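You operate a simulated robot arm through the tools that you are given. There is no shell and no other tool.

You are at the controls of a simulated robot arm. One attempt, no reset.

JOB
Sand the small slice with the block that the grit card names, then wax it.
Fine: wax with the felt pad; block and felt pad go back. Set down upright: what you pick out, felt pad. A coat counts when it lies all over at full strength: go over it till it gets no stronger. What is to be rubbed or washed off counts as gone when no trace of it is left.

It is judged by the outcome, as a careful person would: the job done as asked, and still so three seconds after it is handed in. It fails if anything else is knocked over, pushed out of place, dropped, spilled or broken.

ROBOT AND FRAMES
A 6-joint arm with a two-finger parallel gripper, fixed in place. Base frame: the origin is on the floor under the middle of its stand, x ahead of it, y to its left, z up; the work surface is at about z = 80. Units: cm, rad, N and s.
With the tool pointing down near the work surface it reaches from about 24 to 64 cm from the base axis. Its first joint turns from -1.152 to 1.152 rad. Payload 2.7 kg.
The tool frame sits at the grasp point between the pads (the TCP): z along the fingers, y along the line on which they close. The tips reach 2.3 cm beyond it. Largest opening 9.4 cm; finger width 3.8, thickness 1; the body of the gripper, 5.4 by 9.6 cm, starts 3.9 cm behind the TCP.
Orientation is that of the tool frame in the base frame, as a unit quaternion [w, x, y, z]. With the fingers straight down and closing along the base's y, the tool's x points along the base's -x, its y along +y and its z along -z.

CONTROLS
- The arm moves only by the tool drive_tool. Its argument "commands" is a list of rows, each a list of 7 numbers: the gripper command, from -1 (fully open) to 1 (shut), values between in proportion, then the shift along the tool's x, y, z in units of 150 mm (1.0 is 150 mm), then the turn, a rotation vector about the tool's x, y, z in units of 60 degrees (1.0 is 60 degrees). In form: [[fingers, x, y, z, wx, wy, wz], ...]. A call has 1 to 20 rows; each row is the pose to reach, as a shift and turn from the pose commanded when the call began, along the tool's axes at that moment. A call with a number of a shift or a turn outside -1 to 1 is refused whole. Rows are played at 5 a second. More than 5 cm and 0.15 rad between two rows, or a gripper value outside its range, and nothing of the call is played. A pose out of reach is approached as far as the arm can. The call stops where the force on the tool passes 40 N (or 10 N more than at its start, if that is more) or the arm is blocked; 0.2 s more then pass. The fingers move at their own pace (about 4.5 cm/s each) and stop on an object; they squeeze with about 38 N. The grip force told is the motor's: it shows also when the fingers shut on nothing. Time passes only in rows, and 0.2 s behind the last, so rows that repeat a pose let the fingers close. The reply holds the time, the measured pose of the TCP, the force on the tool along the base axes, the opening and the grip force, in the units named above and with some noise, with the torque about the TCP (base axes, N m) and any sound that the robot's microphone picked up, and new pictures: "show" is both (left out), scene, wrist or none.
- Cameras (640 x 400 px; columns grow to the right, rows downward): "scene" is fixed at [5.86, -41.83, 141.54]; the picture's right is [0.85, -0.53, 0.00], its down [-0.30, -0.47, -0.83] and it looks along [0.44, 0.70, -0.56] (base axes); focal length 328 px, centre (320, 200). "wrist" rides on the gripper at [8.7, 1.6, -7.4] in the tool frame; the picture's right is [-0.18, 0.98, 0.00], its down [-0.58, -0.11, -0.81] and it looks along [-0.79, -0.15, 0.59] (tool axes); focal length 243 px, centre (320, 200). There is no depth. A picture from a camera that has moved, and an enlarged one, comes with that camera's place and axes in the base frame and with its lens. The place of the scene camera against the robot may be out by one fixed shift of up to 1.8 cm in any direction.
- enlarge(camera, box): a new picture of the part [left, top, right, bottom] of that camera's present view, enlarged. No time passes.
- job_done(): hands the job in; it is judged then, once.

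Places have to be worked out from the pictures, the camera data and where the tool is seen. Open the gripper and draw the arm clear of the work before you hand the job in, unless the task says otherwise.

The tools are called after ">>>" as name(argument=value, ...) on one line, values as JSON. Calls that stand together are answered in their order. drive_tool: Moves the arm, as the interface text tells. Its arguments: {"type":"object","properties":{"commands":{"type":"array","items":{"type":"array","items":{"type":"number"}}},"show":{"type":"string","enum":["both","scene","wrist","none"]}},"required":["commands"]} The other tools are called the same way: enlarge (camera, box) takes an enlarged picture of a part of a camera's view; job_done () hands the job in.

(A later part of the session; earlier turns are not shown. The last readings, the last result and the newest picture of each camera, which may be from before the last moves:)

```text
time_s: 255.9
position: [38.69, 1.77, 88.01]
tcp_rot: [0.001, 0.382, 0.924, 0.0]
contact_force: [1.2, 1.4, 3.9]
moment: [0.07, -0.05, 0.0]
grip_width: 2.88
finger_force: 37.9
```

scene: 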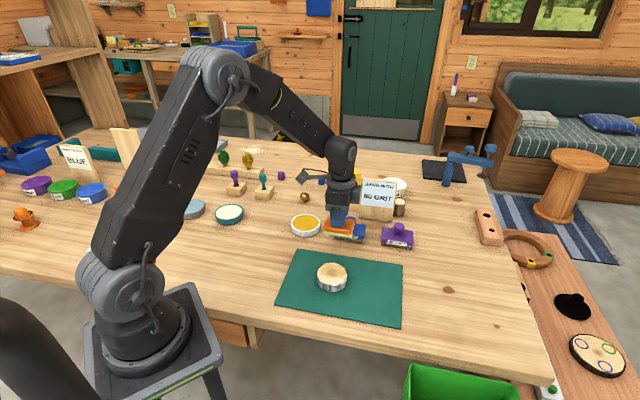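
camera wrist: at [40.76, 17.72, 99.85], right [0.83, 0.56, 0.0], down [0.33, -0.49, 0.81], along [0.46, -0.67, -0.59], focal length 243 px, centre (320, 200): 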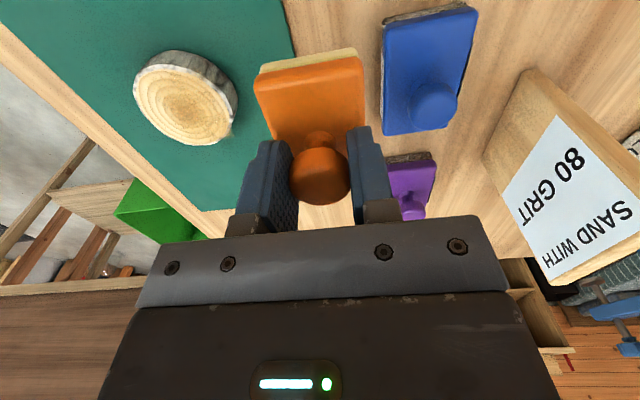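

>>> drive_tool(commands=[[1, 0, -0.04, 0.003, 0, 0, 0], [1, 0, -0.08, 0.003, 0, 0, 0], [1, 0.02, -0.1, 0.003, 0, 0, 0], [1, 0.05, -0.08, 0.003, 0, 0, 0], [1, 0.05, -0.04, 0.003, 0, 0, 0], [1, 0.05, 0, 0.003, 0, 0, 0], [1, 0.05, 0.04, 0.003, 0, 0, 0], [1, 0.05, 0.08, 0.003, 0, 0, 0], [1, 0.05, 0.12, 0.003, 0, 0, 0], [1, 0.03, 0.14, 0.003, 0, 0, 0], [1, 0, 0.12, 0.003, 0, 0, 0], [1, 0, 0.08, 0.003, 0, 0, 0], [1, 0, 0.04, 0.003, 0, 0, 0], [1, 0, 0, 0.003, 0, 0, 0], [1, 0, -0.04, 0.003, 0, 0, 0], [1, 0.02, -0.08, 0.003, 0, 0, 0], [1, 0.04, -0.04, 0.003, 0, 0, 0], [1, 0.04, 0, 0.003, 0, 0, 0], [1, 0.04, 0.04, 0.003, 0, 0, 0]], show="none")

>>> drive_tool(commands=[[1, 0, 0, -0.1, 0, 0, 0], [1, 0, 0.1, -0.25, 0, 0, 0], [1, 0, 0.35, -0.3, 0, 0, 0], [1, 0, 0.6, -0.3, 0, 0, 0], [1, 0, 0.7, -0.3, 0, 0, 0]], show="both")

>>> enlarge(camera="scene", box=[313, 260, 350, 290])

>>> enlarge(camera="wrist", box=[120, 20, 260, 150])

```text
time_s: 258.1
position: [39.54, 3.52, 87.8]
tcp_rot: [-0.001, 0.383, 0.924, 0.0]
contact_force: [-3.6, -1.0, 10.5]
moment: [0.04, 0.08, 0.03]
grip_width: 2.9
finger_force: 38.6
stopped in row 10: the force on the tool passed its limit at 41 N (the readings are from after the stop); the commanded pose is now the measured one
```

```text
time_s: 259.2
position: [47.03, 11.08, 92.33]
tcp_rot: [-0.001, 0.382, 0.924, -0.001]
contact_force: [-0.4, 0.2, -1.2]
moment: [-0.01, 0.0, -0.03]
grip_width: 2.89
finger_force: 37.7
camera wrist: at [42.1, 18.35, 99.93], right [0.83, 0.56, 0.0], down [0.34, -0.49, 0.81], along [0.45, -0.67, -0.59], focal length 243 px, centre (320, 200)
```

scene: 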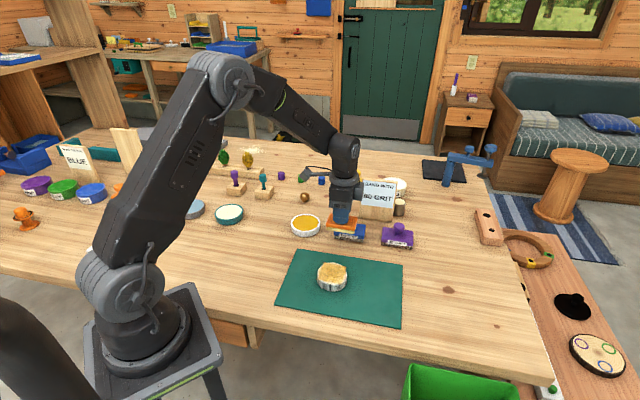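
wrist: 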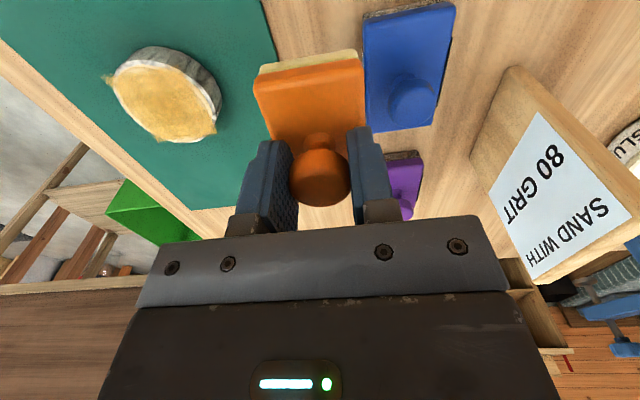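

```text
13.33 times, centred on (332, 275) of scene
camera zoom: at [5.86, -41.83, 141.54], right [0.85, -0.53, 0.0], down [-0.3, -0.47, -0.83], along [0.44, 0.7, -0.56], focal length 4372 px, centre (167, -800)
```

zoom: 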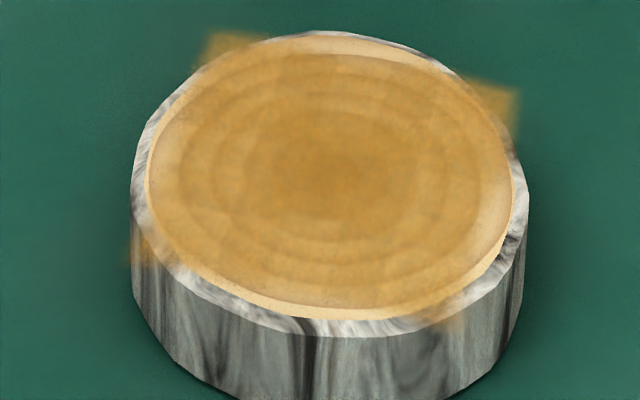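

```text
3.08 times, centred on (190, 85) of wrist
camera zoom: at [42.1, 18.35, 99.93], right [0.83, 0.56, 0.0], down [0.34, -0.49, 0.81], along [0.45, -0.67, -0.59], focal length 746 px, centre (720, 554)
```

zoom: 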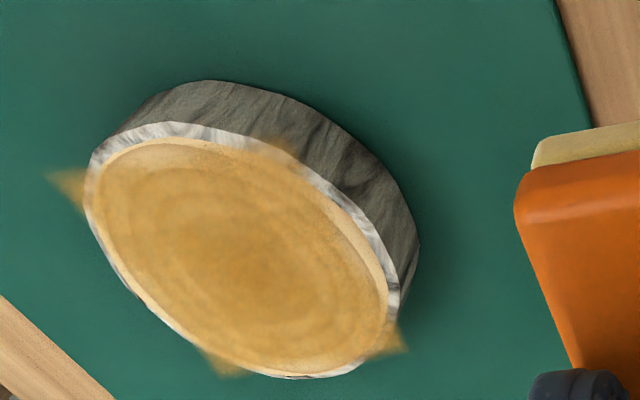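

The coat is strong now, but slivers at the edges are still bare: the effective footprint is smaller than the pad. I go back for wider sweeps, especially lengthwise offsets.

>>> drive_tool(commands=[[1, 0.003, -0.25, 0, 0, 0, 0], [1, 0.006, -0.5, 0, 0, 0, 0], [1, 0.01, -0.75, 0.05, 0, 0, 0], [1, 0.01, -0.828, 0.18, 0, 0, 0], [1, 0.01, -0.828, 0.275, 0, 0, 0], [1, 0.01, -0.828, 0.29, 0, 0, 0], [1, 0.01, -0.828, 0.298, 0, 0, 0]], show="none")

```text
time_s: 260.9
position: [37.93, 2.21, 87.92]
tcp_rot: [-0.001, 0.383, 0.924, -0.001]
contact_force: [-5.2, -2.1, 14.9]
moment: [-0.03, 0.05, 0.01]
grip_width: 2.91
finger_force: 38.0
```

>>> drive_tool(commands=[[1, 0.035, 0, -0.001, 0, 0, 0], [1, 0.07, 0.03, -0.001, 0, 0, 0], [1, 0.07, 0.07, -0.001, 0, 0, 0], [1, 0.07, 0.11, -0.001, 0, 0, 0], [1, 0.07, 0.07, -0.001, 0, 0, 0], [1, 0.07, 0.03, -0.001, 0, 0, 0], [1, 0.07, -0.01, -0.001, 0, 0, 0], [1, 0.07, -0.05, -0.001, 0, 0, 0], [1, 0.07, -0.09, -0.001, 0, 0, 0], [1, 0.04, -0.12, -0.001, 0, 0, 0], [1, 0, -0.13, -0.001, 0, 0, 0], [1, -0.04, -0.12, -0.001, 0, 0, 0], [1, -0.07, -0.09, -0.001, 0, 0, 0], [1, -0.07, -0.05, -0.001, 0, 0, 0], [1, -0.07, -0.01, -0.001, 0, 0, 0], [1, -0.07, 0.03, -0.001, 0, 0, 0], [1, -0.07, 0.07, -0.001, 0, 0, 0], [1, -0.05, 0.11, -0.001, 0, 0, 0], [1, -0.02, 0.13, -0.001, 0, 0, 0], [1, 0.02, 0.13, -0.001, 0, 0, 0]], show="none")

>>> drive_tool(commands=[[1, 0, 0, -0.1, 0, 0, 0], [1, 0, 0.1, -0.25, 0, 0, 0], [1, 0, 0.35, -0.3, 0, 0, 0], [1, 0, 0.57, -0.3, 0, 0, 0], [1, 0, 0.57, -0.3, 0, 0, 0]], show="both")

>>> enlarge(camera="scene", box=[313, 260, 350, 290])

>>> enlarge(camera="wrist", box=[120, 20, 260, 150])

```text
time_s: 265.1
position: [39.26, 3.96, 87.74]
tcp_rot: [-0.001, 0.383, 0.924, -0.001]
contact_force: [-0.3, 0.1, -1.5]
moment: [-0.01, 0.01, 0.0]
grip_width: 2.86
finger_force: 38.1
```

```text
time_s: 266.2
position: [45.42, 9.82, 92.38]
tcp_rot: [-0.002, 0.383, 0.924, -0.001]
contact_force: [0.7, -0.5, -0.7]
moment: [0.01, -0.02, 0.02]
grip_width: 2.84
finger_force: 37.6
camera wrist: at [40.52, 17.11, 100.0], right [0.83, 0.56, 0.0], down [0.34, -0.49, 0.81], along [0.45, -0.67, -0.59], focal length 243 px, centre (320, 200)
```

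scene: 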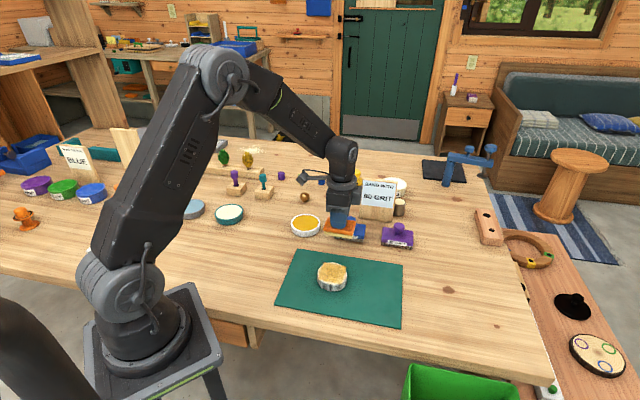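
wrist: 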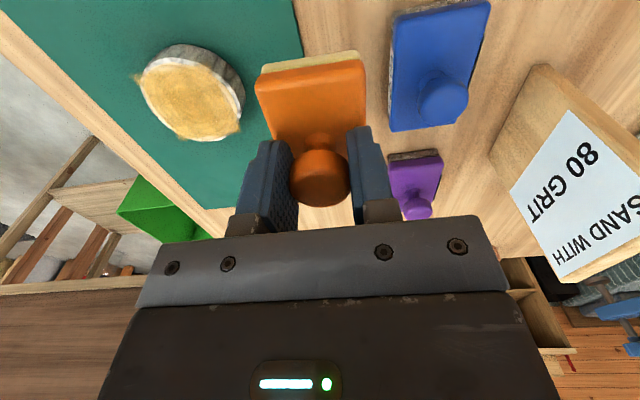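

```text
13.33 times, centred on (332, 275) of scene
camera zoom: at [5.86, -41.83, 141.54], right [0.85, -0.53, 0.0], down [-0.3, -0.47, -0.83], along [0.44, 0.7, -0.56], focal length 4372 px, centre (167, -800)
```

zoom: 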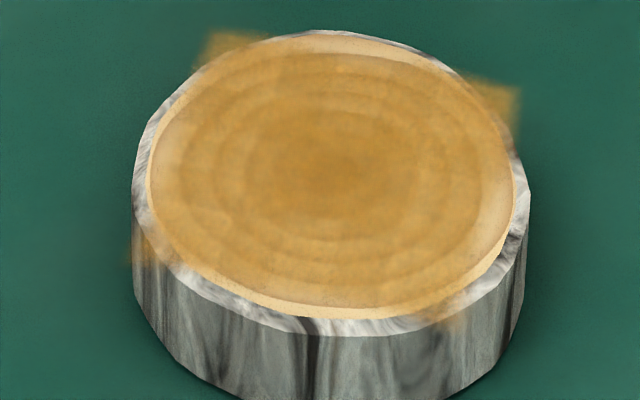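

```text
3.08 times, centred on (190, 85) of wrist
camera zoom: at [40.52, 17.11, 100.0], right [0.83, 0.56, 0.0], down [0.34, -0.49, 0.81], along [0.45, -0.67, -0.59], focal length 746 px, centre (720, 554)
```

zoom: 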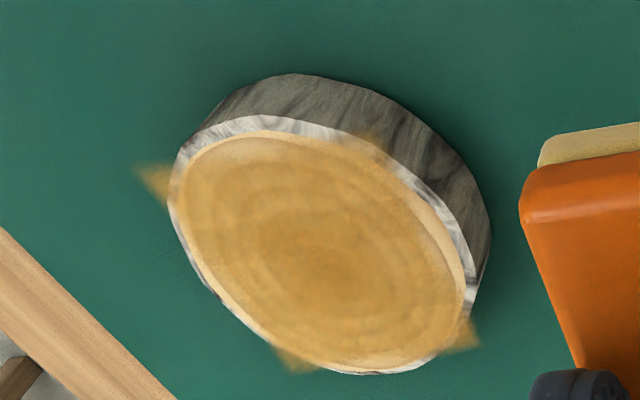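

The coat fills a square patch whose outline stays the same however wide I sweep, so that's the area that takes wax; its centre is darker than its margins. I zoom to judge evenness.

>>> enlarge(camera="wrist", box=[135, 40, 250, 145])

>>> enlarge(camera="scene", box=[300, 250, 365, 300])

>>> enlarge(camera="scene", box=[310, 195, 380, 250])

```text
3.81 times, centred on (192, 92) of wrist
camera zoom: at [40.52, 17.11, 100.0], right [0.83, 0.56, 0.0], down [0.34, -0.49, 0.81], along [0.45, -0.67, -0.59], focal length 924 px, centre (806, 610)
```

zoom: 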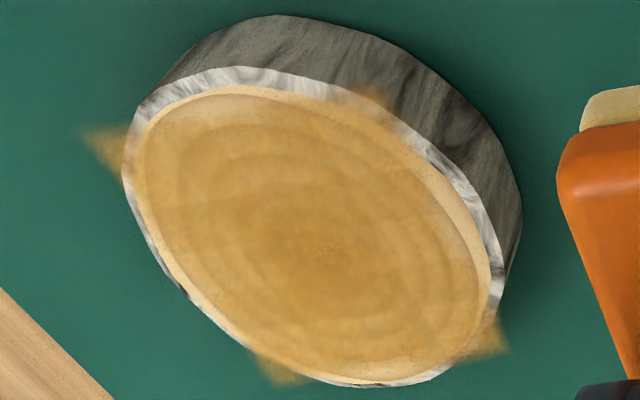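

```text
8.00 times, centred on (332, 275) of scene
camera zoom: at [5.86, -41.83, 141.54], right [0.85, -0.53, 0.0], down [-0.3, -0.47, -0.83], along [0.44, 0.7, -0.56], focal length 2623 px, centre (220, -400)
```

zoom: 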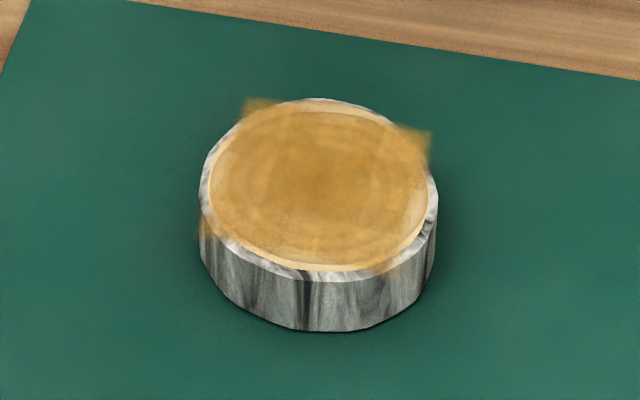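

```text
7.27 times, centred on (345, 222) of scene
camera zoom: at [5.86, -41.83, 141.54], right [0.85, -0.53, 0.0], down [-0.3, -0.47, -0.83], along [0.44, 0.7, -0.56], focal length 2385 px, centre (138, 36)
```

zoom: 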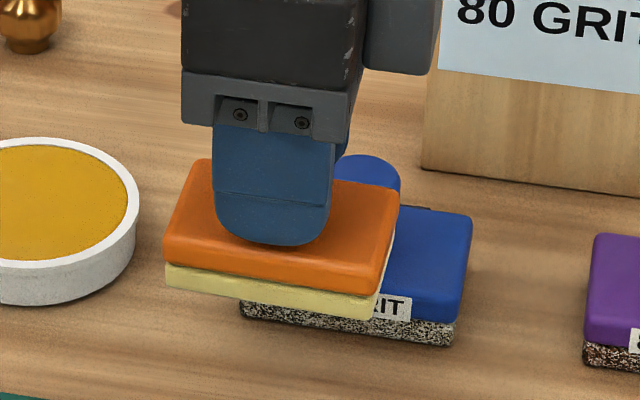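

The patch is still blotchy. I return for more passes, giving the margins extra strokes.

>>> drive_tool(commands=[[1, 0, -0.25, 0, 0, 0, 0], [1, 0, -0.5, 0, 0, 0, 0], [1, -0.006, -0.697, 0.1, 0, 0, 0], [1, -0.006, -0.697, 0.22, 0, 0, 0], [1, -0.006, -0.697, 0.285, 0, 0, 0], [1, -0.006, -0.697, 0.3, 0, 0, 0], [1, -0.006, -0.697, 0.307, 0, 0, 0], [1, -0.006, -0.697, 0.312, 0, 0, 0]], show="none")

```text
time_s: 268.1
position: [37.96, 2.53, 87.89]
tcp_rot: [0.0, 0.383, 0.924, 0.0]
contact_force: [-3.7, -4.4, 18.4]
moment: [-0.22, 0.17, 0.0]
grip_width: 2.87
finger_force: 37.4
```

>>> drive_tool(commands=[[1, 0, 0.05, -0.001, 0, 0, 0], [1, 0, 0.1, -0.001, 0, 0, 0], [1, 0.03, 0.12, -0.001, 0, 0, 0], [1, 0.05, 0.12, -0.001, 0, 0, 0], [1, 0.01, 0.12, -0.001, 0, 0, 0], [1, -0.03, 0.12, -0.001, 0, 0, 0], [1, -0.05, 0.1, -0.001, 0, 0, 0], [1, -0.02, 0.08, -0.001, 0, 0, 0], [1, 0.02, 0.06, -0.001, 0, 0, 0], [1, 0.05, 0.03, -0.001, 0, 0, 0], [1, 0.05, -0.02, -0.001, 0, 0, 0], [1, 0.04, -0.07, -0.001, 0, 0, 0], [1, 0.02, -0.11, -0.001, 0, 0, 0], [1, -0.02, -0.12, -0.001, 0, 0, 0], [1, -0.05, -0.12, -0.001, 0, 0, 0], [1, -0.02, -0.11, -0.001, 0, 0, 0], [1, 0.02, -0.1, -0.001, 0, 0, 0], [1, 0.04, -0.08, -0.001, 0, 0, 0], [1, 0, -0.06, -0.001, 0, 0, 0], [1, -0.03, -0.03, -0.001, 0, 0, 0]], show="none")

>>> drive_tool(commands=[[1, 0.02, 0.03, 0.002, 0, 0, 0], [1, 0.04, 0.07, 0.002, 0, 0, 0], [1, 0.06, 0.11, 0.002, 0, 0, 0], [1, 0.08, 0.14, 0.002, 0, 0, 0], [1, 0.05, 0.15, 0.002, 0, 0, 0], [1, 0.01, 0.15, 0.002, 0, 0, 0], [1, -0.01, 0.12, 0.002, 0, 0, 0], [1, 0, 0.08, 0.002, 0, 0, 0], [1, 0, 0.04, 0.002, 0, 0, 0], [1, 0, 0, 0.002, 0, 0, 0], [1, 0, -0.04, 0.002, 0, 0, 0], [1, 0, -0.08, 0.002, 0, 0, 0], [1, 0.03, -0.09, 0.002, 0, 0, 0], [1, 0.07, -0.08, 0.002, 0, 0, 0], [1, 0.08, -0.04, 0.002, 0, 0, 0], [1, 0.08, 0, 0.002, 0, 0, 0], [1, 0.08, 0.04, 0.002, 0, 0, 0], [1, 0.06, 0.08, 0.002, 0, 0, 0], [1, 0.03, 0.06, 0.002, 0, 0, 0], [1, 0.03, 0.03, 0.002, 0, 0, 0]], show="none")

```text
time_s: 272.2
position: [37.95, 1.93, 87.63]
tcp_rot: [-0.003, 0.383, 0.924, -0.001]
contact_force: [-4.5, 0.8, 8.2]
moment: [-0.03, 0.05, 0.0]
grip_width: 2.86
finger_force: 38.0
```

```text
time_s: 276.4
position: [37.91, 2.49, 87.78]
tcp_rot: [-0.001, 0.384, 0.923, 0.0]
contact_force: [0.1, -0.7, -0.5]
moment: [-0.01, -0.02, -0.04]
grip_width: 2.86
finger_force: 38.4
```

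>>> drive_tool(commands=[[1, 0, 0, -0.1, 0, 0, 0], [1, 0, 0.1, -0.25, 0, 0, 0], [1, 0, 0.35, -0.3, 0, 0, 0], [1, 0, 0.6, -0.3, 0, 0, 0], [1, 0, 0.7, -0.3, 0, 0, 0]], show="both")

>>> enlarge(camera="scene", box=[313, 260, 350, 290])

>>> enlarge(camera="wrist", box=[135, 40, 250, 145])

```text
time_s: 277.6
position: [45.6, 10.03, 92.2]
tcp_rot: [-0.001, 0.383, 0.924, 0.0]
contact_force: [0.5, 0.1, -0.5]
moment: [0.04, 0.01, 0.02]
grip_width: 2.88
finger_force: 38.0
camera wrist: at [40.6, 17.28, 99.79], right [0.83, 0.56, 0.0], down [0.34, -0.49, 0.81], along [0.45, -0.67, -0.59], focal length 243 px, centre (320, 200)
```

scene: 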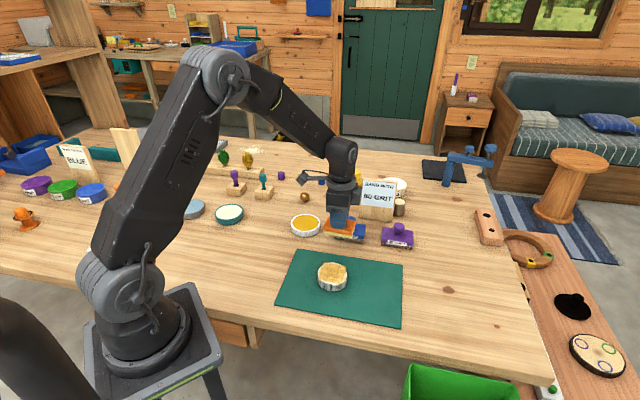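
wrist: 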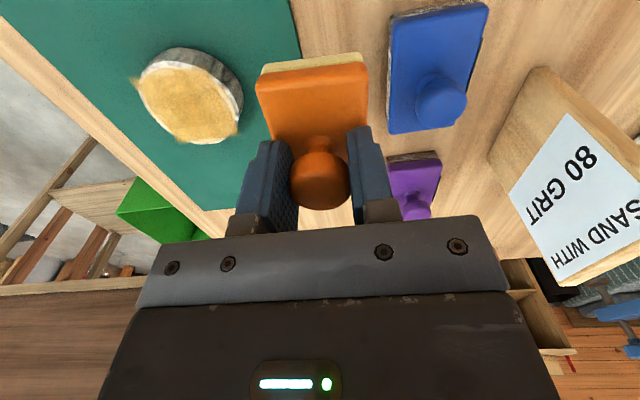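

```text
13.33 times, centred on (332, 275) of scene
camera zoom: at [5.86, -41.83, 141.54], right [0.85, -0.53, 0.0], down [-0.3, -0.47, -0.83], along [0.44, 0.7, -0.56], focal length 4372 px, centre (167, -800)
```

zoom: 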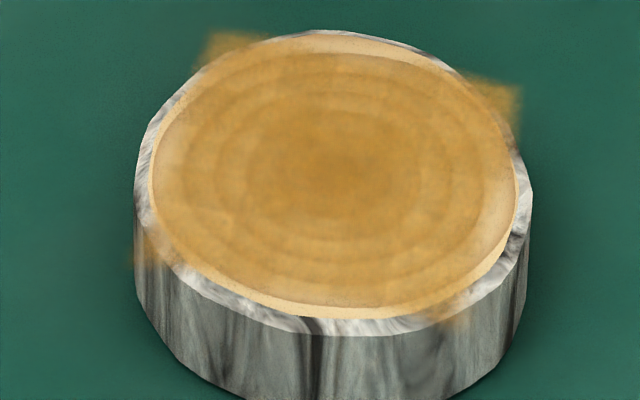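

```text
3.81 times, centred on (192, 92) of wrist
camera zoom: at [40.6, 17.28, 99.79], right [0.83, 0.56, 0.0], down [0.34, -0.49, 0.81], along [0.45, -0.67, -0.59], focal length 924 px, centre (806, 610)
```

zoom: 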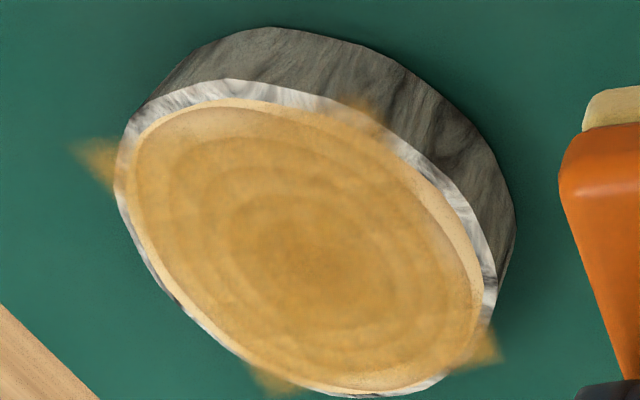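

The coat doesn't seem to grow any more with this load. To be sure it's at full strength I re-load the pad once from the cream dish and go over it again.

>>> drive_tool(commands=[[1, 0, 0.05, -0.2, 0, 0, 0], [1, 0.2, 0.1, -0.25, 0, 0, 0], [1, 0.4, 0.15, -0.25, 0, 0, 0], [1, 0.6, 0.2, -0.25, 0, 0, 0], [1, 0.8, 0.25, -0.25, 0, 0, 0], [1, 0.95, 0.3, -0.25, 0, 0, 0], [1, 0.95, 0.3, -0.25, 0, 0, 0]], show="none")

>>> drive_tool(commands=[[1, 0.25, 0.03, 0, 0, 0, 0], [1, 0.5, 0.06, 0, 0, 0, 0], [1, 0.75, 0.09, 0, 0, 0, 0], [1, 0.95, 0.1, 0, 0, 0, 0], [1, 0.95, 0.1, 0, 0, 0, 0]], show="none")

>>> drive_tool(commands=[[1, 0.2, 0.05, 0, 0, 0, 0], [1, 0.437, 0.119, 0.05, 0, 0, 0], [1, 0.437, 0.119, 0.2, 0, 0, 0], [1, 0.437, 0.119, 0.2, 0, 0, 0]], show="wrist")

>>> enlarge(camera="wrist", box=[240, 0, 400, 120])

```text
time_s: 279.2
position: [38.58, 23.34, 95.94]
tcp_rot: [-0.001, 0.383, 0.924, 0.0]
contact_force: [0.2, -0.4, -0.5]
moment: [0.02, 0.01, 0.01]
grip_width: 2.9
finger_force: 38.4
```

```text
time_s: 280.4
position: [29.5, 34.33, 95.76]
tcp_rot: [-0.001, 0.383, 0.924, 0.0]
contact_force: [0.2, 0.4, -0.8]
moment: [0.02, -0.03, 0.0]
grip_width: 2.88
finger_force: 38.1
```

```text
time_s: 281.4
position: [25.9, 40.37, 92.76]
tcp_rot: [-0.001, 0.383, 0.924, -0.001]
contact_force: [-0.8, 0.3, -1.1]
moment: [-0.01, 0.02, -0.01]
grip_width: 2.87
finger_force: 38.0
camera wrist: at [21.06, 47.6, 100.43], right [0.83, 0.56, 0.0], down [0.34, -0.49, 0.81], along [0.45, -0.67, -0.59], focal length 243 px, centre (320, 200)
```

wrist: 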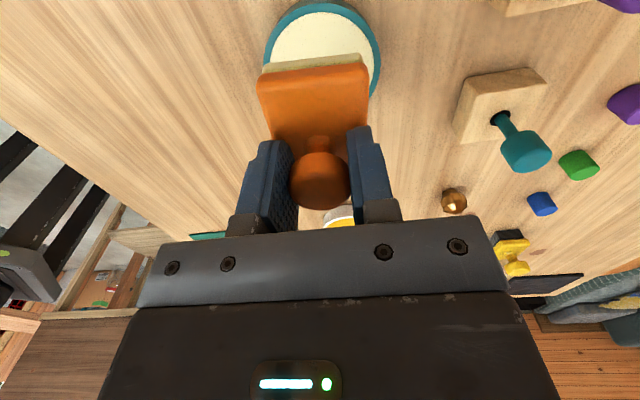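

```text
3.33 times, centred on (320, 60) of wrist
camera zoom: at [21.06, 47.6, 100.43], right [0.83, 0.56, 0.0], down [0.34, -0.49, 0.81], along [0.45, -0.67, -0.59], focal length 809 px, centre (320, 667)
```

zoom: 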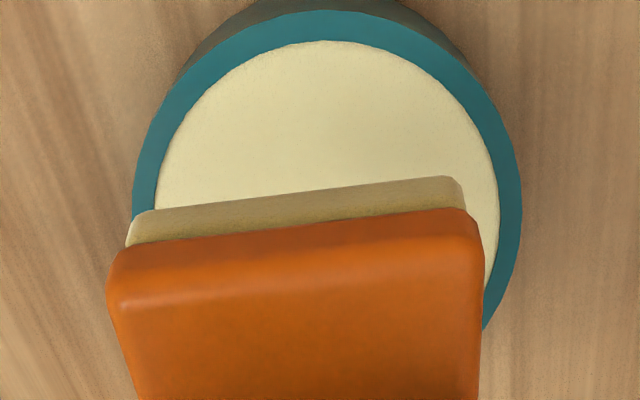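

Aligned within a few mm. I dip again.

>>> drive_tool(commands=[[1, -0.008, 0.01, 0.12, 0, 0, 0], [1, -0.008, 0.01, 0.24, 0, 0, 0], [1, -0.008, 0.01, 0.34, 0, 0, 0], [1, -0.008, 0.01, 0.358, 0, 0, 0], [1, -0.008, 0.01, 0.366, 0, 0, 0], [1, -0.008, 0.01, 0.372, 0, 0, 0], [1, -0.008, 0.01, 0.375, 0, 0, 0]], show="none")

```text
time_s: 283.1
position: [26.22, 40.26, 87.5]
tcp_rot: [-0.001, 0.383, 0.924, 0.0]
contact_force: [-0.1, -0.2, -0.4]
moment: [0.0, -0.01, 0.0]
grip_width: 2.88
finger_force: 38.0
```

>>> drive_tool(commands=[[1, 0, 0, 0.004, 0, 0, 0], [1, 0, 0, 0.008, 0, 0, 0], [1, 0, 0, 0.012, 0, 0, 0], [1, 0, 0, 0.016, 0, 0, 0], [1, 0, 0, 0.016, 0, 0, 0]], show="none")

```text
time_s: 284.2
position: [26.34, 40.18, 87.05]
tcp_rot: [-0.001, 0.383, 0.924, 0.0]
contact_force: [-0.2, 0.8, -0.2]
moment: [0.04, -0.01, -0.01]
grip_width: 2.89
finger_force: 38.3
```

>>> drive_tool(commands=[[1, 0, 0, 0.004, 0, 0, 0], [1, 0, 0, 0.008, 0, 0, 0], [1, 0, 0, 0.012, 0, 0, 0], [1, 0, 0, 0.012, 0, 0, 0]], show="scene")

>>> enlarge(camera="scene", box=[195, 175, 265, 230])

```text
time_s: 285.2
position: [26.23, 40.34, 87.12]
tcp_rot: [0.0, 0.382, 0.924, 0.002]
contact_force: [-6.3, -1.3, 16.5]
moment: [-0.45, -0.17, -0.15]
grip_width: 2.87
finger_force: 38.0
```

scene: 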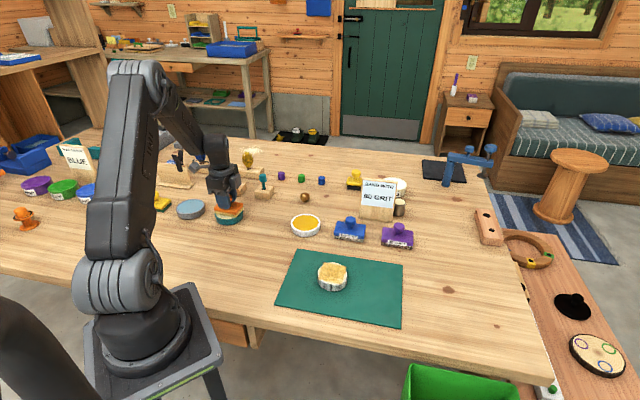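

```text
7.27 times, centred on (230, 202) of scene
camera zoom: at [5.83, -41.86, 141.53], right [0.85, -0.53, 0.0], down [-0.3, -0.47, -0.83], along [0.44, 0.7, -0.56], focal length 2385 px, centre (974, 182)
```

zoom: 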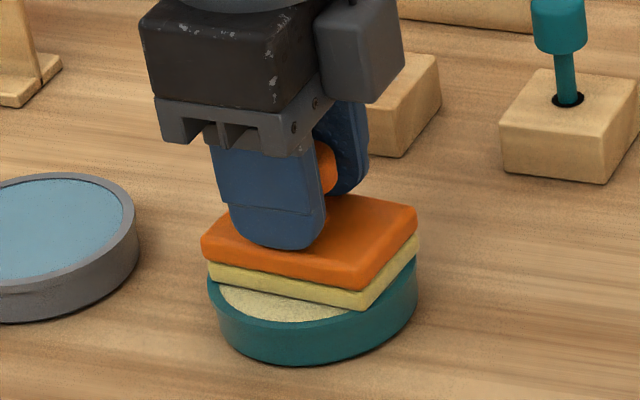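

Re-loaded; the dish hasn't moved. I lift and return to the slice.

>>> drive_tool(commands=[[1, 0, 0, -0.05, 0, 0, 0], [1, 0, 0, -0.3, 0, 0, 0], [1, 0, 0, -0.57, 0, 0, 0], [1, -0.2, -0.13, -0.57, 0, 0, 0], [1, -0.4, -0.26, -0.57, 0, 0, 0], [1, -0.6, -0.39, -0.57, 0, 0, 0], [1, -0.8, -0.52, -0.57, 0, 0, 0], [1, -0.95, -0.65, -0.57, 0, 0, 0], [1, -0.95, -0.65, -0.57, 0, 0, 0]], show="none")

>>> drive_tool(commands=[[1, -0.25, -0.1, 0, 0, 0, 0], [1, -0.5, -0.2, 0, 0, 0, 0], [1, -0.75, -0.3, 0, 0, 0, 0], [1, -1.0, -0.4, 0, 0, 0, 0], [1, -1.0, -0.4, 0, 0, 0, 0]], show="none")

```text
time_s: 287.2
position: [29.48, 22.97, 95.35]
tcp_rot: [-0.002, 0.383, 0.924, 0.0]
contact_force: [1.1, -0.1, -0.9]
moment: [-0.02, -0.01, 0.0]
grip_width: 2.88
finger_force: 38.4
```

```text
time_s: 288.4
position: [36.11, 8.27, 95.55]
tcp_rot: [-0.001, 0.382, 0.924, 0.001]
contact_force: [-0.3, 1.1, -0.8]
moment: [0.02, 0.02, 0.02]
grip_width: 2.87
finger_force: 38.4
```

>>> drive_tool(commands=[[1, -0.18, -0.09, 0.05, 0, 0, 0], [1, -0.372, -0.181, 0.15, 0, 0, 0], [1, -0.372, -0.181, 0.35, 0, 0, 0], [1, -0.372, -0.181, 0.5, 0, 0, 0], [1, -0.372, -0.181, 0.515, 0, 0, 0], [1, -0.372, -0.181, 0.525, 0, 0, 0]], show="wrist")

>>> enlarge(camera="wrist", box=[200, 0, 440, 210])

```text
time_s: 289.9
position: [37.92, 2.55, 87.57]
tcp_rot: [0.001, 0.383, 0.924, 0.0]
contact_force: [-3.6, -0.6, 13.4]
moment: [-0.17, 0.04, 0.03]
grip_width: 2.87
finger_force: 37.9
camera wrist: at [32.99, 9.82, 95.2], right [0.83, 0.56, 0.0], down [0.33, -0.49, 0.81], along [0.46, -0.67, -0.59], focal length 243 px, centre (320, 200)
```

wrist: 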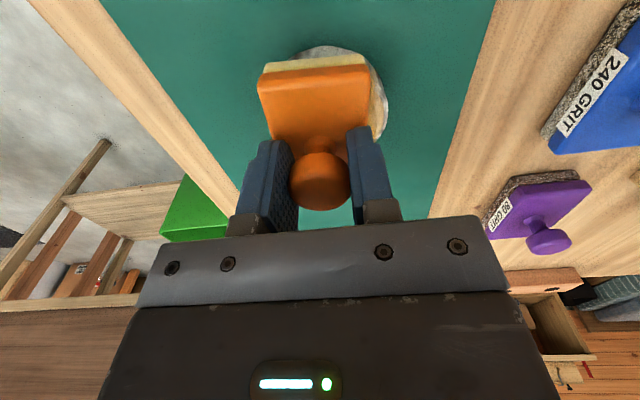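

```text
1.90 times, centred on (320, 105) of wrist
camera zoom: at [32.99, 9.82, 95.2], right [0.83, 0.56, 0.0], down [0.33, -0.49, 0.81], along [0.46, -0.67, -0.59], focal length 462 px, centre (320, 381)
```

zoom: 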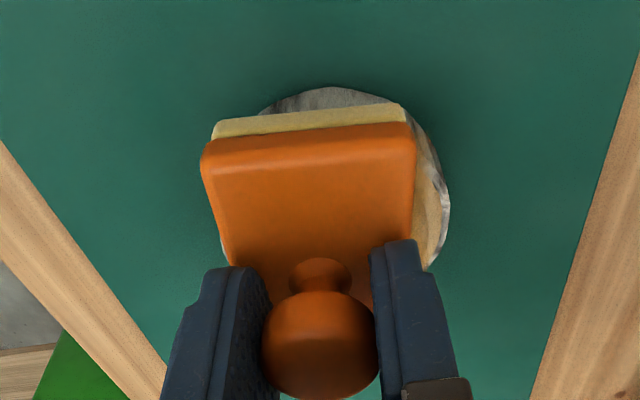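

In contact at 13 N, slice ~0.4 cm toward +y. I run two full-pattern passes.

>>> drive_tool(commands=[[1, 0, 0.05, 0, 0, 0, 0], [1, 0, 0.1, 0, 0, 0, 0], [1, 0.03, 0.14, 0, 0, 0, 0], [1, 0.05, 0.14, 0, 0, 0, 0], [1, 0.01, 0.14, 0, 0, 0, 0], [1, -0.03, 0.14, 0, 0, 0, 0], [1, -0.05, 0.11, 0, 0, 0, 0], [1, -0.02, 0.09, 0, 0, 0, 0], [1, 0.02, 0.07, 0, 0, 0, 0], [1, 0.05, 0.04, 0, 0, 0, 0], [1, 0.05, -0.01, 0, 0, 0, 0], [1, 0.04, -0.05, 0, 0, 0, 0], [1, 0.02, -0.09, 0, 0, 0, 0], [1, -0.02, -0.1, 0, 0, 0, 0], [1, -0.05, -0.1, 0, 0, 0, 0], [1, -0.02, -0.08, 0, 0, 0, 0], [1, 0.02, -0.07, 0, 0, 0, 0], [1, 0.04, -0.05, 0, 0, 0, 0], [1, 0, -0.03, 0, 0, 0, 0], [1, -0.03, 0, 0, 0, 0, 0]], show="none")

>>> drive_tool(commands=[[1, 0.02, 0.03, 0.002, 0, 0, 0], [1, 0.04, 0.07, 0.002, 0, 0, 0], [1, 0.06, 0.11, 0.002, 0, 0, 0], [1, 0.08, 0.13, 0.002, 0, 0, 0], [1, 0.05, 0.14, 0.002, 0, 0, 0], [1, 0.01, 0.14, 0.002, 0, 0, 0], [1, -0.01, 0.11, 0.002, 0, 0, 0], [1, -0.02, 0.07, 0.002, 0, 0, 0], [1, -0.02, 0.03, 0.002, 0, 0, 0], [1, -0.02, -0.01, 0.002, 0, 0, 0], [1, -0.02, -0.05, 0.002, 0, 0, 0], [1, 0, -0.09, 0.002, 0, 0, 0], [1, 0.03, -0.1, 0.002, 0, 0, 0], [1, 0.07, -0.08, 0.002, 0, 0, 0], [1, 0.08, -0.04, 0.002, 0, 0, 0], [1, 0.08, 0, 0.002, 0, 0, 0], [1, 0.08, 0.04, 0.002, 0, 0, 0], [1, 0.06, 0.08, 0.002, 0, 0, 0], [1, 0.03, 0.06, 0.002, 0, 0, 0], [1, 0.03, 0.03, 0.002, 0, 0, 0]], show="none")

```text
time_s: 294.1
position: [38.33, 2.17, 87.55]
tcp_rot: [-0.001, 0.383, 0.924, 0.0]
contact_force: [-4.1, 0.5, 8.0]
moment: [0.05, 0.08, 0.03]
grip_width: 2.89
finger_force: 37.6
```

```text
time_s: 298.2
position: [38.2, 2.9, 87.55]
tcp_rot: [0.0, 0.382, 0.924, 0.0]
contact_force: [1.0, 0.5, 0.6]
moment: [0.05, -0.09, -0.04]
grip_width: 2.84
finger_force: 38.3
```

>>> drive_tool(commands=[[1, 0, 0, -0.1, 0, 0, 0], [1, 0, 0.1, -0.25, 0, 0, 0], [1, 0, 0.35, -0.32, 0, 0, 0], [1, 0, 0.6, -0.32, 0, 0, 0], [1, 0, 0.68, -0.32, 0, 0, 0]], show="both")

>>> enlarge(camera="scene", box=[313, 260, 350, 290])

>>> enlarge(camera="wrist", box=[135, 40, 250, 145])

```text
time_s: 299.4
position: [45.43, 9.98, 92.28]
tcp_rot: [-0.001, 0.382, 0.924, -0.001]
contact_force: [-0.5, -0.5, -0.6]
moment: [0.02, 0.0, 0.05]
grip_width: 2.83
finger_force: 38.4
camera wrist: at [40.45, 17.31, 99.87], right [0.83, 0.56, 0.0], down [0.34, -0.49, 0.81], along [0.45, -0.67, -0.59], focal length 243 px, centre (320, 200)
```

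scene: 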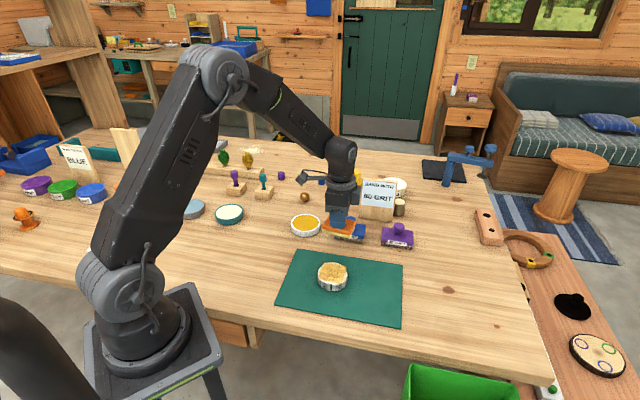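
wrist: 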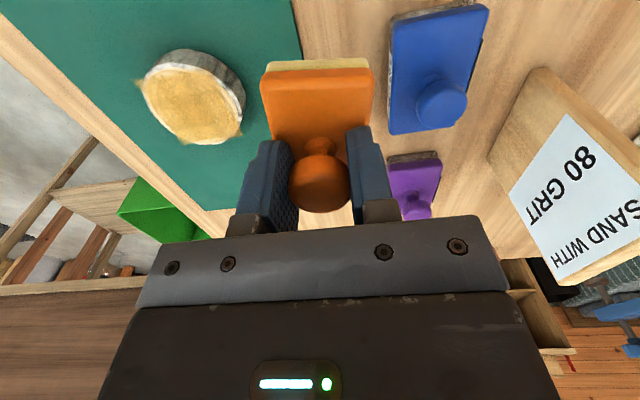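

```text
13.33 times, centred on (332, 275) of scene
camera zoom: at [5.86, -41.83, 141.54], right [0.85, -0.53, 0.0], down [-0.3, -0.47, -0.83], along [0.44, 0.7, -0.56], focal length 4372 px, centre (167, -800)
```

zoom: 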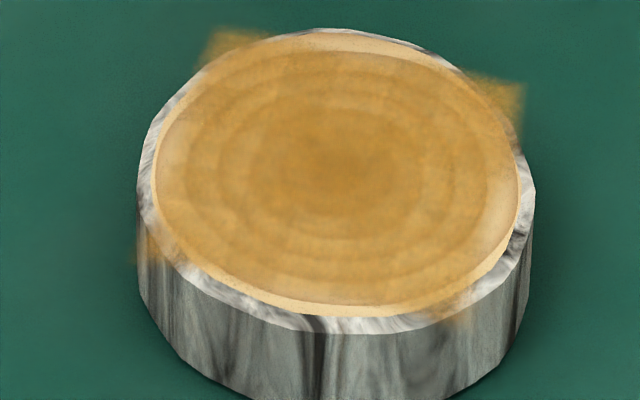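

```text
3.81 times, centred on (192, 92) of wrist
camera zoom: at [40.45, 17.31, 99.87], right [0.83, 0.56, 0.0], down [0.34, -0.49, 0.81], along [0.45, -0.67, -0.59], focal length 924 px, centre (806, 610)
```

zoom: 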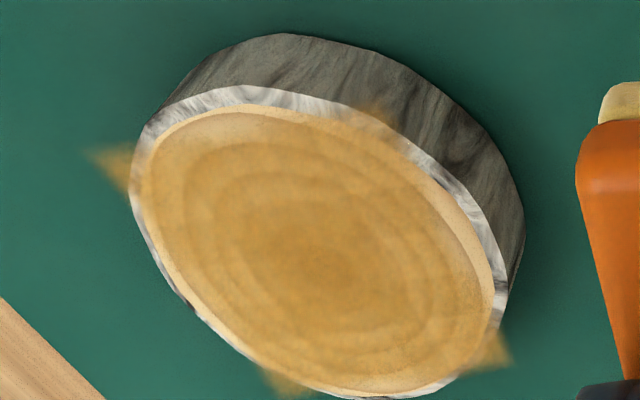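

The coat is now even within its square and no stronger than before. I check its margins at high zoom.

>>> enlarge(camera="wrist", box=[135, 45, 195, 95])

>>> enlarge(camera="wrist", box=[190, 90, 250, 145])

>>> enlarge(camera="scene", box=[300, 250, 365, 300])

```text
8.00 times, centred on (165, 70) of wrist
camera zoom: at [40.45, 17.31, 99.87], right [0.83, 0.56, 0.0], down [0.34, -0.49, 0.81], along [0.45, -0.67, -0.59], focal length 1941 px, centre (1560, 1240)
```

zoom: 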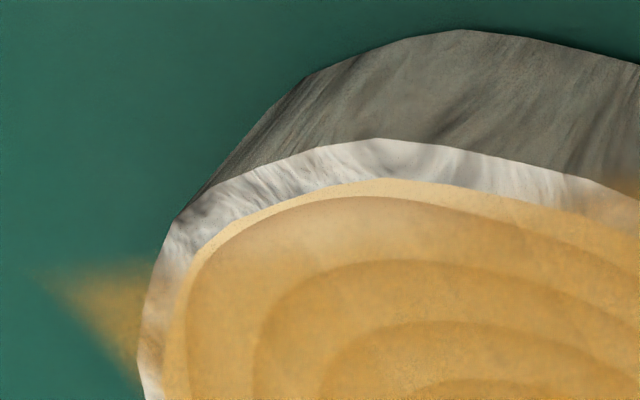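

```text
7.27 times, centred on (220, 118) of wrist
camera zoom: at [40.45, 17.31, 99.87], right [0.83, 0.56, 0.0], down [0.34, -0.49, 0.81], along [0.45, -0.67, -0.59], focal length 1764 px, centre (1047, 800)
```

zoom: 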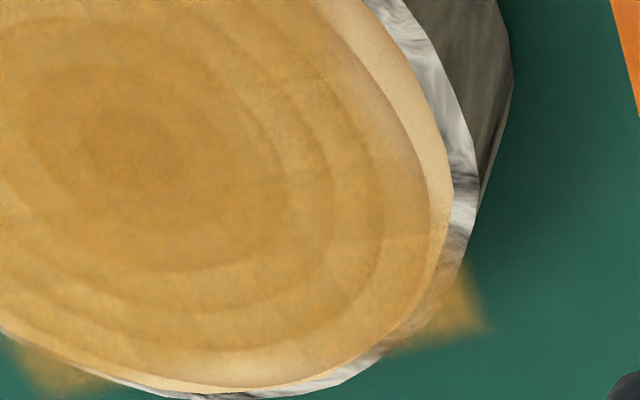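

```text
8.00 times, centred on (332, 275) of scene
camera zoom: at [5.86, -41.83, 141.54], right [0.85, -0.53, 0.0], down [-0.3, -0.47, -0.83], along [0.44, 0.7, -0.56], focal length 2623 px, centre (220, -400)
```

zoom: 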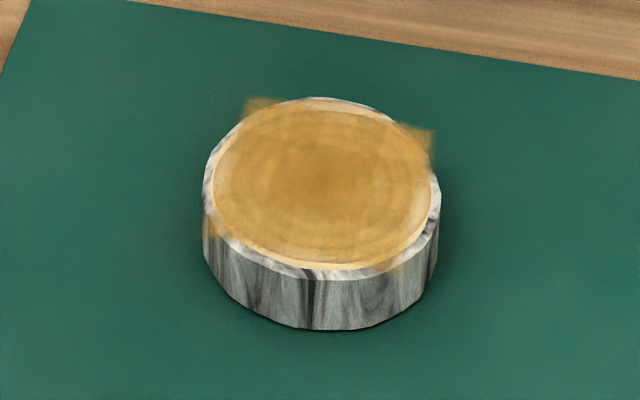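

The wax coat is full and even over its area and stops getting stronger. Now I return the felt pad: carry it to above its home.

>>> drive_tool(commands=[[1, 0, 0.05, -0.2, 0, 0, 0], [1, 0.2, 0.11, -0.25, 0, 0, 0], [1, 0.4, 0.18, -0.25, 0, 0, 0], [1, 0.6, 0.24, -0.25, 0, 0, 0], [1, 0.8, 0.3, -0.25, 0, 0, 0], [1, 0.98, 0.36, -0.25, 0, 0, 0], [1, 0.98, 0.36, -0.25, 0, 0, 0]], show="none")

>>> drive_tool(commands=[[1, 0.2, 0.05, 0, 0, 0, 0], [1, 0.4, 0.1, 0, 0, 0, 0], [1, 0.563, 0.155, 0, 0, 0, 0], [1, 0.563, 0.155, 0.2, 0, 0, 0], [1, 0.563, 0.155, 0.4, 0, 0, 0], [1, 0.563, 0.155, 0.55, 0, 0, 0], [1, 0.563, 0.155, 0.55, 0, 0, 0]], show="both")

>>> enlarge(camera="wrist", box=[240, 40, 400, 160])

>>> enlarge(camera="scene", box=[235, 175, 325, 245])

```text
time_s: 301.1
position: [38.77, 24.24, 96.25]
tcp_rot: [-0.001, 0.383, 0.924, 0.0]
contact_force: [-0.1, -0.1, -0.8]
moment: [0.02, 0.0, 0.0]
grip_width: 2.86
finger_force: 38.5
```

```text
time_s: 302.6
position: [34.6, 31.76, 87.81]
tcp_rot: [-0.001, 0.382, 0.924, 0.0]
contact_force: [-0.5, 0.2, -1.1]
moment: [0.03, 0.0, -0.01]
grip_width: 2.87
finger_force: 38.1
camera wrist: at [29.65, 39.02, 95.46], right [0.83, 0.56, 0.0], down [0.34, -0.49, 0.81], along [0.45, -0.67, -0.59], focal length 243 px, centre (320, 200)
```

scene: 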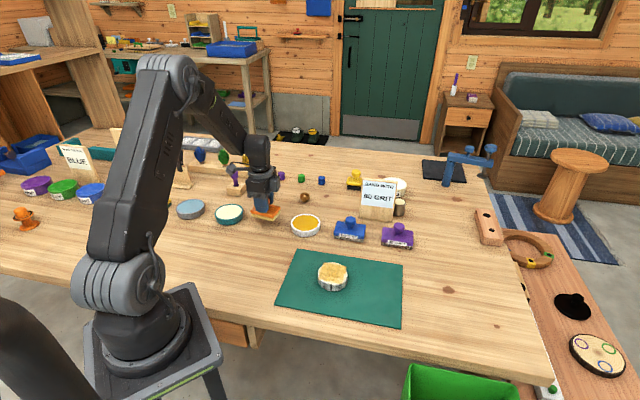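
wrist: 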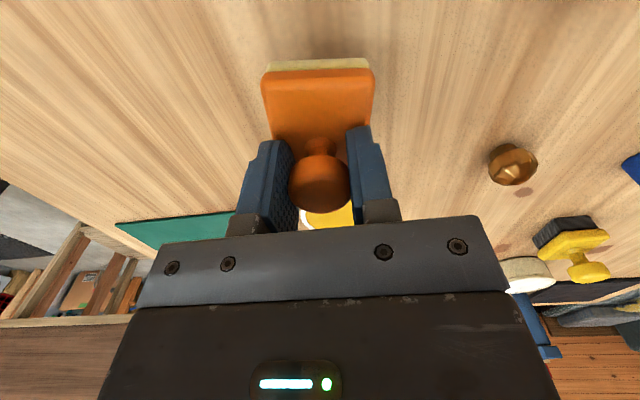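

```text
3.33 times, centred on (320, 100) of wrist
camera zoom: at [29.65, 39.02, 95.46], right [0.83, 0.56, 0.0], down [0.34, -0.49, 0.81], along [0.45, -0.67, -0.59], focal length 809 px, centre (320, 533)
```

zoom: 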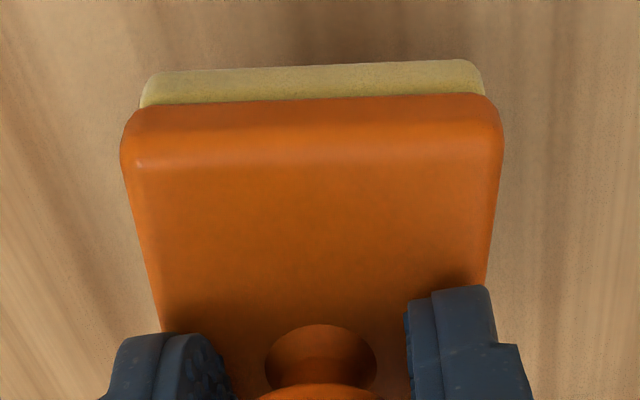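

```text
5.71 times, centred on (280, 210) of scene
camera zoom: at [5.86, -41.83, 141.54], right [0.85, -0.53, 0.0], down [-0.3, -0.47, -0.83], along [0.44, 0.7, -0.56], focal length 1874 px, centre (549, 143)
```

zoom: 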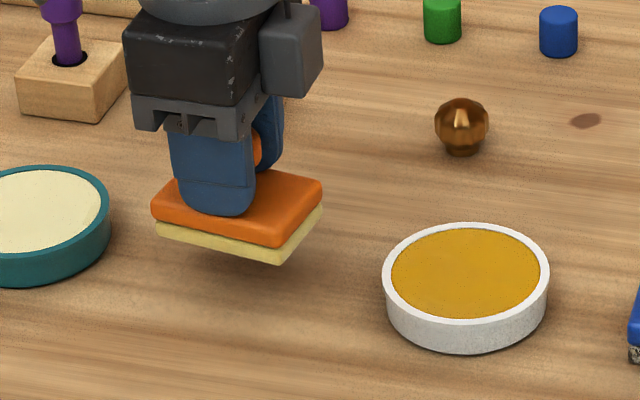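

The pad has turned +8° in the grip. I turn the tool back by 8° with a tiny position correction, then lower toward the table.

>>> drive_tool(commands=[[1, 0.006, -0.001, 0, 0, 0, -0.067], [1, 0.012, -0.003, 0, 0, 0, -0.133], [1, 0.012, -0.003, 0.08, 0, 0, -0.133], [1, 0.012, -0.003, 0.15, 0, 0, -0.133], [1, 0.012, -0.003, 0.175, 0, 0, -0.133], [1, 0.012, -0.003, 0.175, 0, 0, -0.133]], show="both")

>>> enlarge(camera="scene", box=[235, 175, 325, 245])

```text
time_s: 304.1
position: [34.31, 31.95, 85.27]
tcp_rot: [0.0, 0.317, 0.948, 0.0]
contact_force: [-0.4, 0.2, -1.5]
moment: [0.02, -0.03, 0.01]
grip_width: 2.83
finger_force: 37.7
camera wrist: at [28.49, 38.52, 92.77], right [0.74, 0.67, 0.0], down [0.4, -0.44, 0.81], along [0.54, -0.6, -0.59], focal length 243 px, centre (320, 200)
```

scene: 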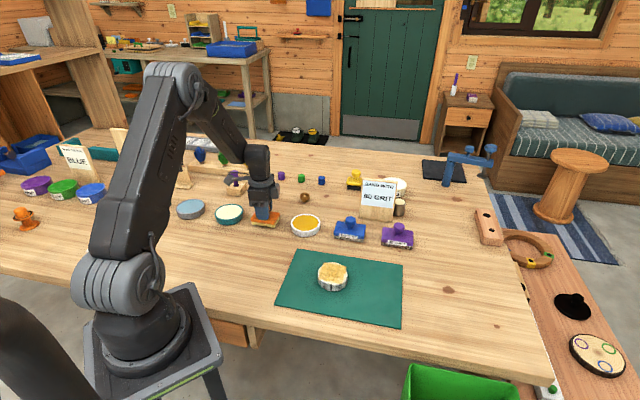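
wrist: 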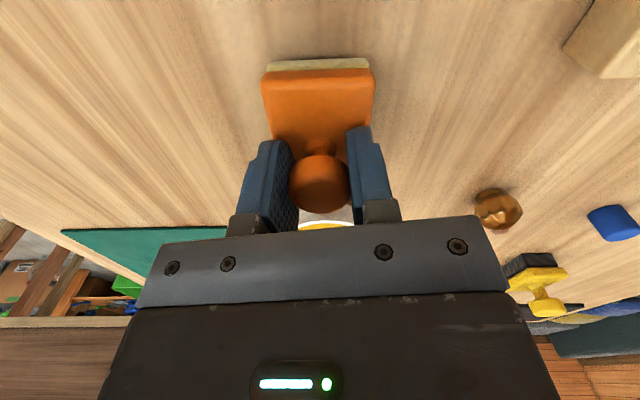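

```text
5.71 times, centred on (280, 210) of scene
camera zoom: at [5.86, -41.83, 141.54], right [0.85, -0.53, 0.0], down [-0.3, -0.47, -0.83], along [0.44, 0.7, -0.56], focal length 1874 px, centre (549, 143)
```

zoom: 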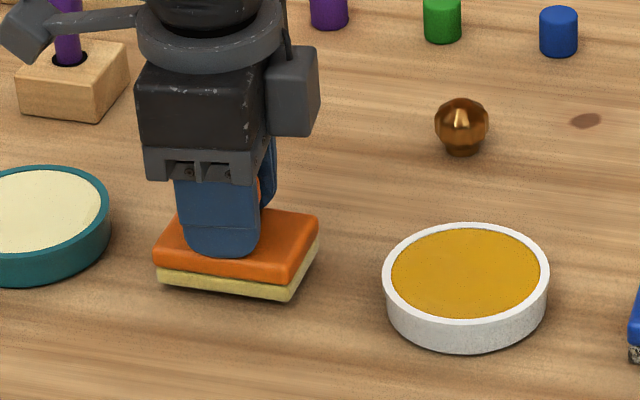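

The pad is ~0.2 cm to the left of its spot; I correct and lower to contact in small steps.

>>> drive_tool(commands=[[1, -0.013, -0.004, 0, 0, 0, 0], [1, -0.013, -0.004, 0.01, 0, 0, 0], [1, -0.013, -0.004, 0.02, 0, 0, 0], [1, -0.013, -0.004, 0.025, 0, 0, 0], [1, -0.013, -0.004, 0.025, 0, 0, 0]], show="none")

```text
time_s: 305.2
position: [34.41, 31.97, 84.84]
tcp_rot: [-0.002, 0.316, 0.949, -0.001]
contact_force: [0.1, 1.0, -1.6]
moment: [0.02, -0.03, -0.02]
grip_width: 2.82
finger_force: 38.4
```

>>> drive_tool(commands=[[1, 0, 0, 0.005, 0, 0, 0], [1, 0, 0, 0.01, 0, 0, 0], [1, 0, 0, 0.013, 0, 0, 0], [1, 0, 0, 0.013, 0, 0, 0]], show="scene")

>>> enlarge(camera="scene", box=[240, 195, 300, 240])

```text
time_s: 306.2
position: [34.41, 31.86, 84.68]
tcp_rot: [-0.001, 0.318, 0.948, 0.001]
contact_force: [0.7, 0.2, 0.9]
moment: [-0.03, -0.07, 0.0]
grip_width: 2.84
finger_force: 37.9
```

scene: 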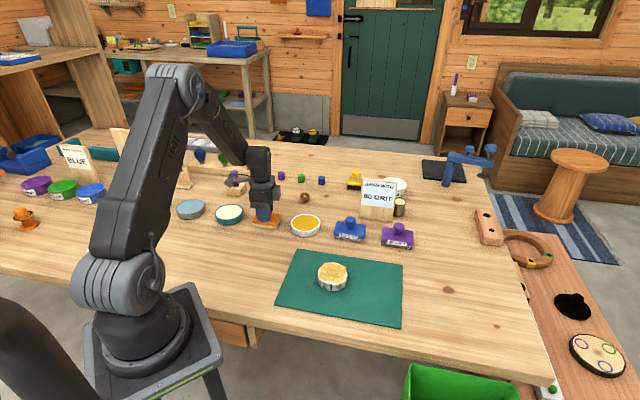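

```text
8.89 times, centred on (270, 218) of scene
camera zoom: at [5.86, -41.83, 141.54], right [0.85, -0.53, 0.0], down [-0.3, -0.47, -0.83], along [0.44, 0.7, -0.56], focal length 2915 px, centre (764, 44)
```

zoom: 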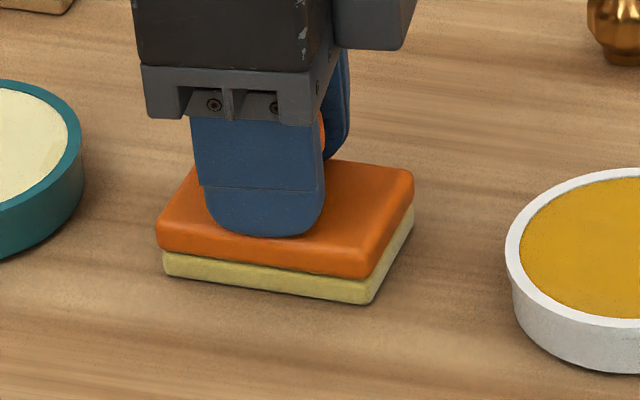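

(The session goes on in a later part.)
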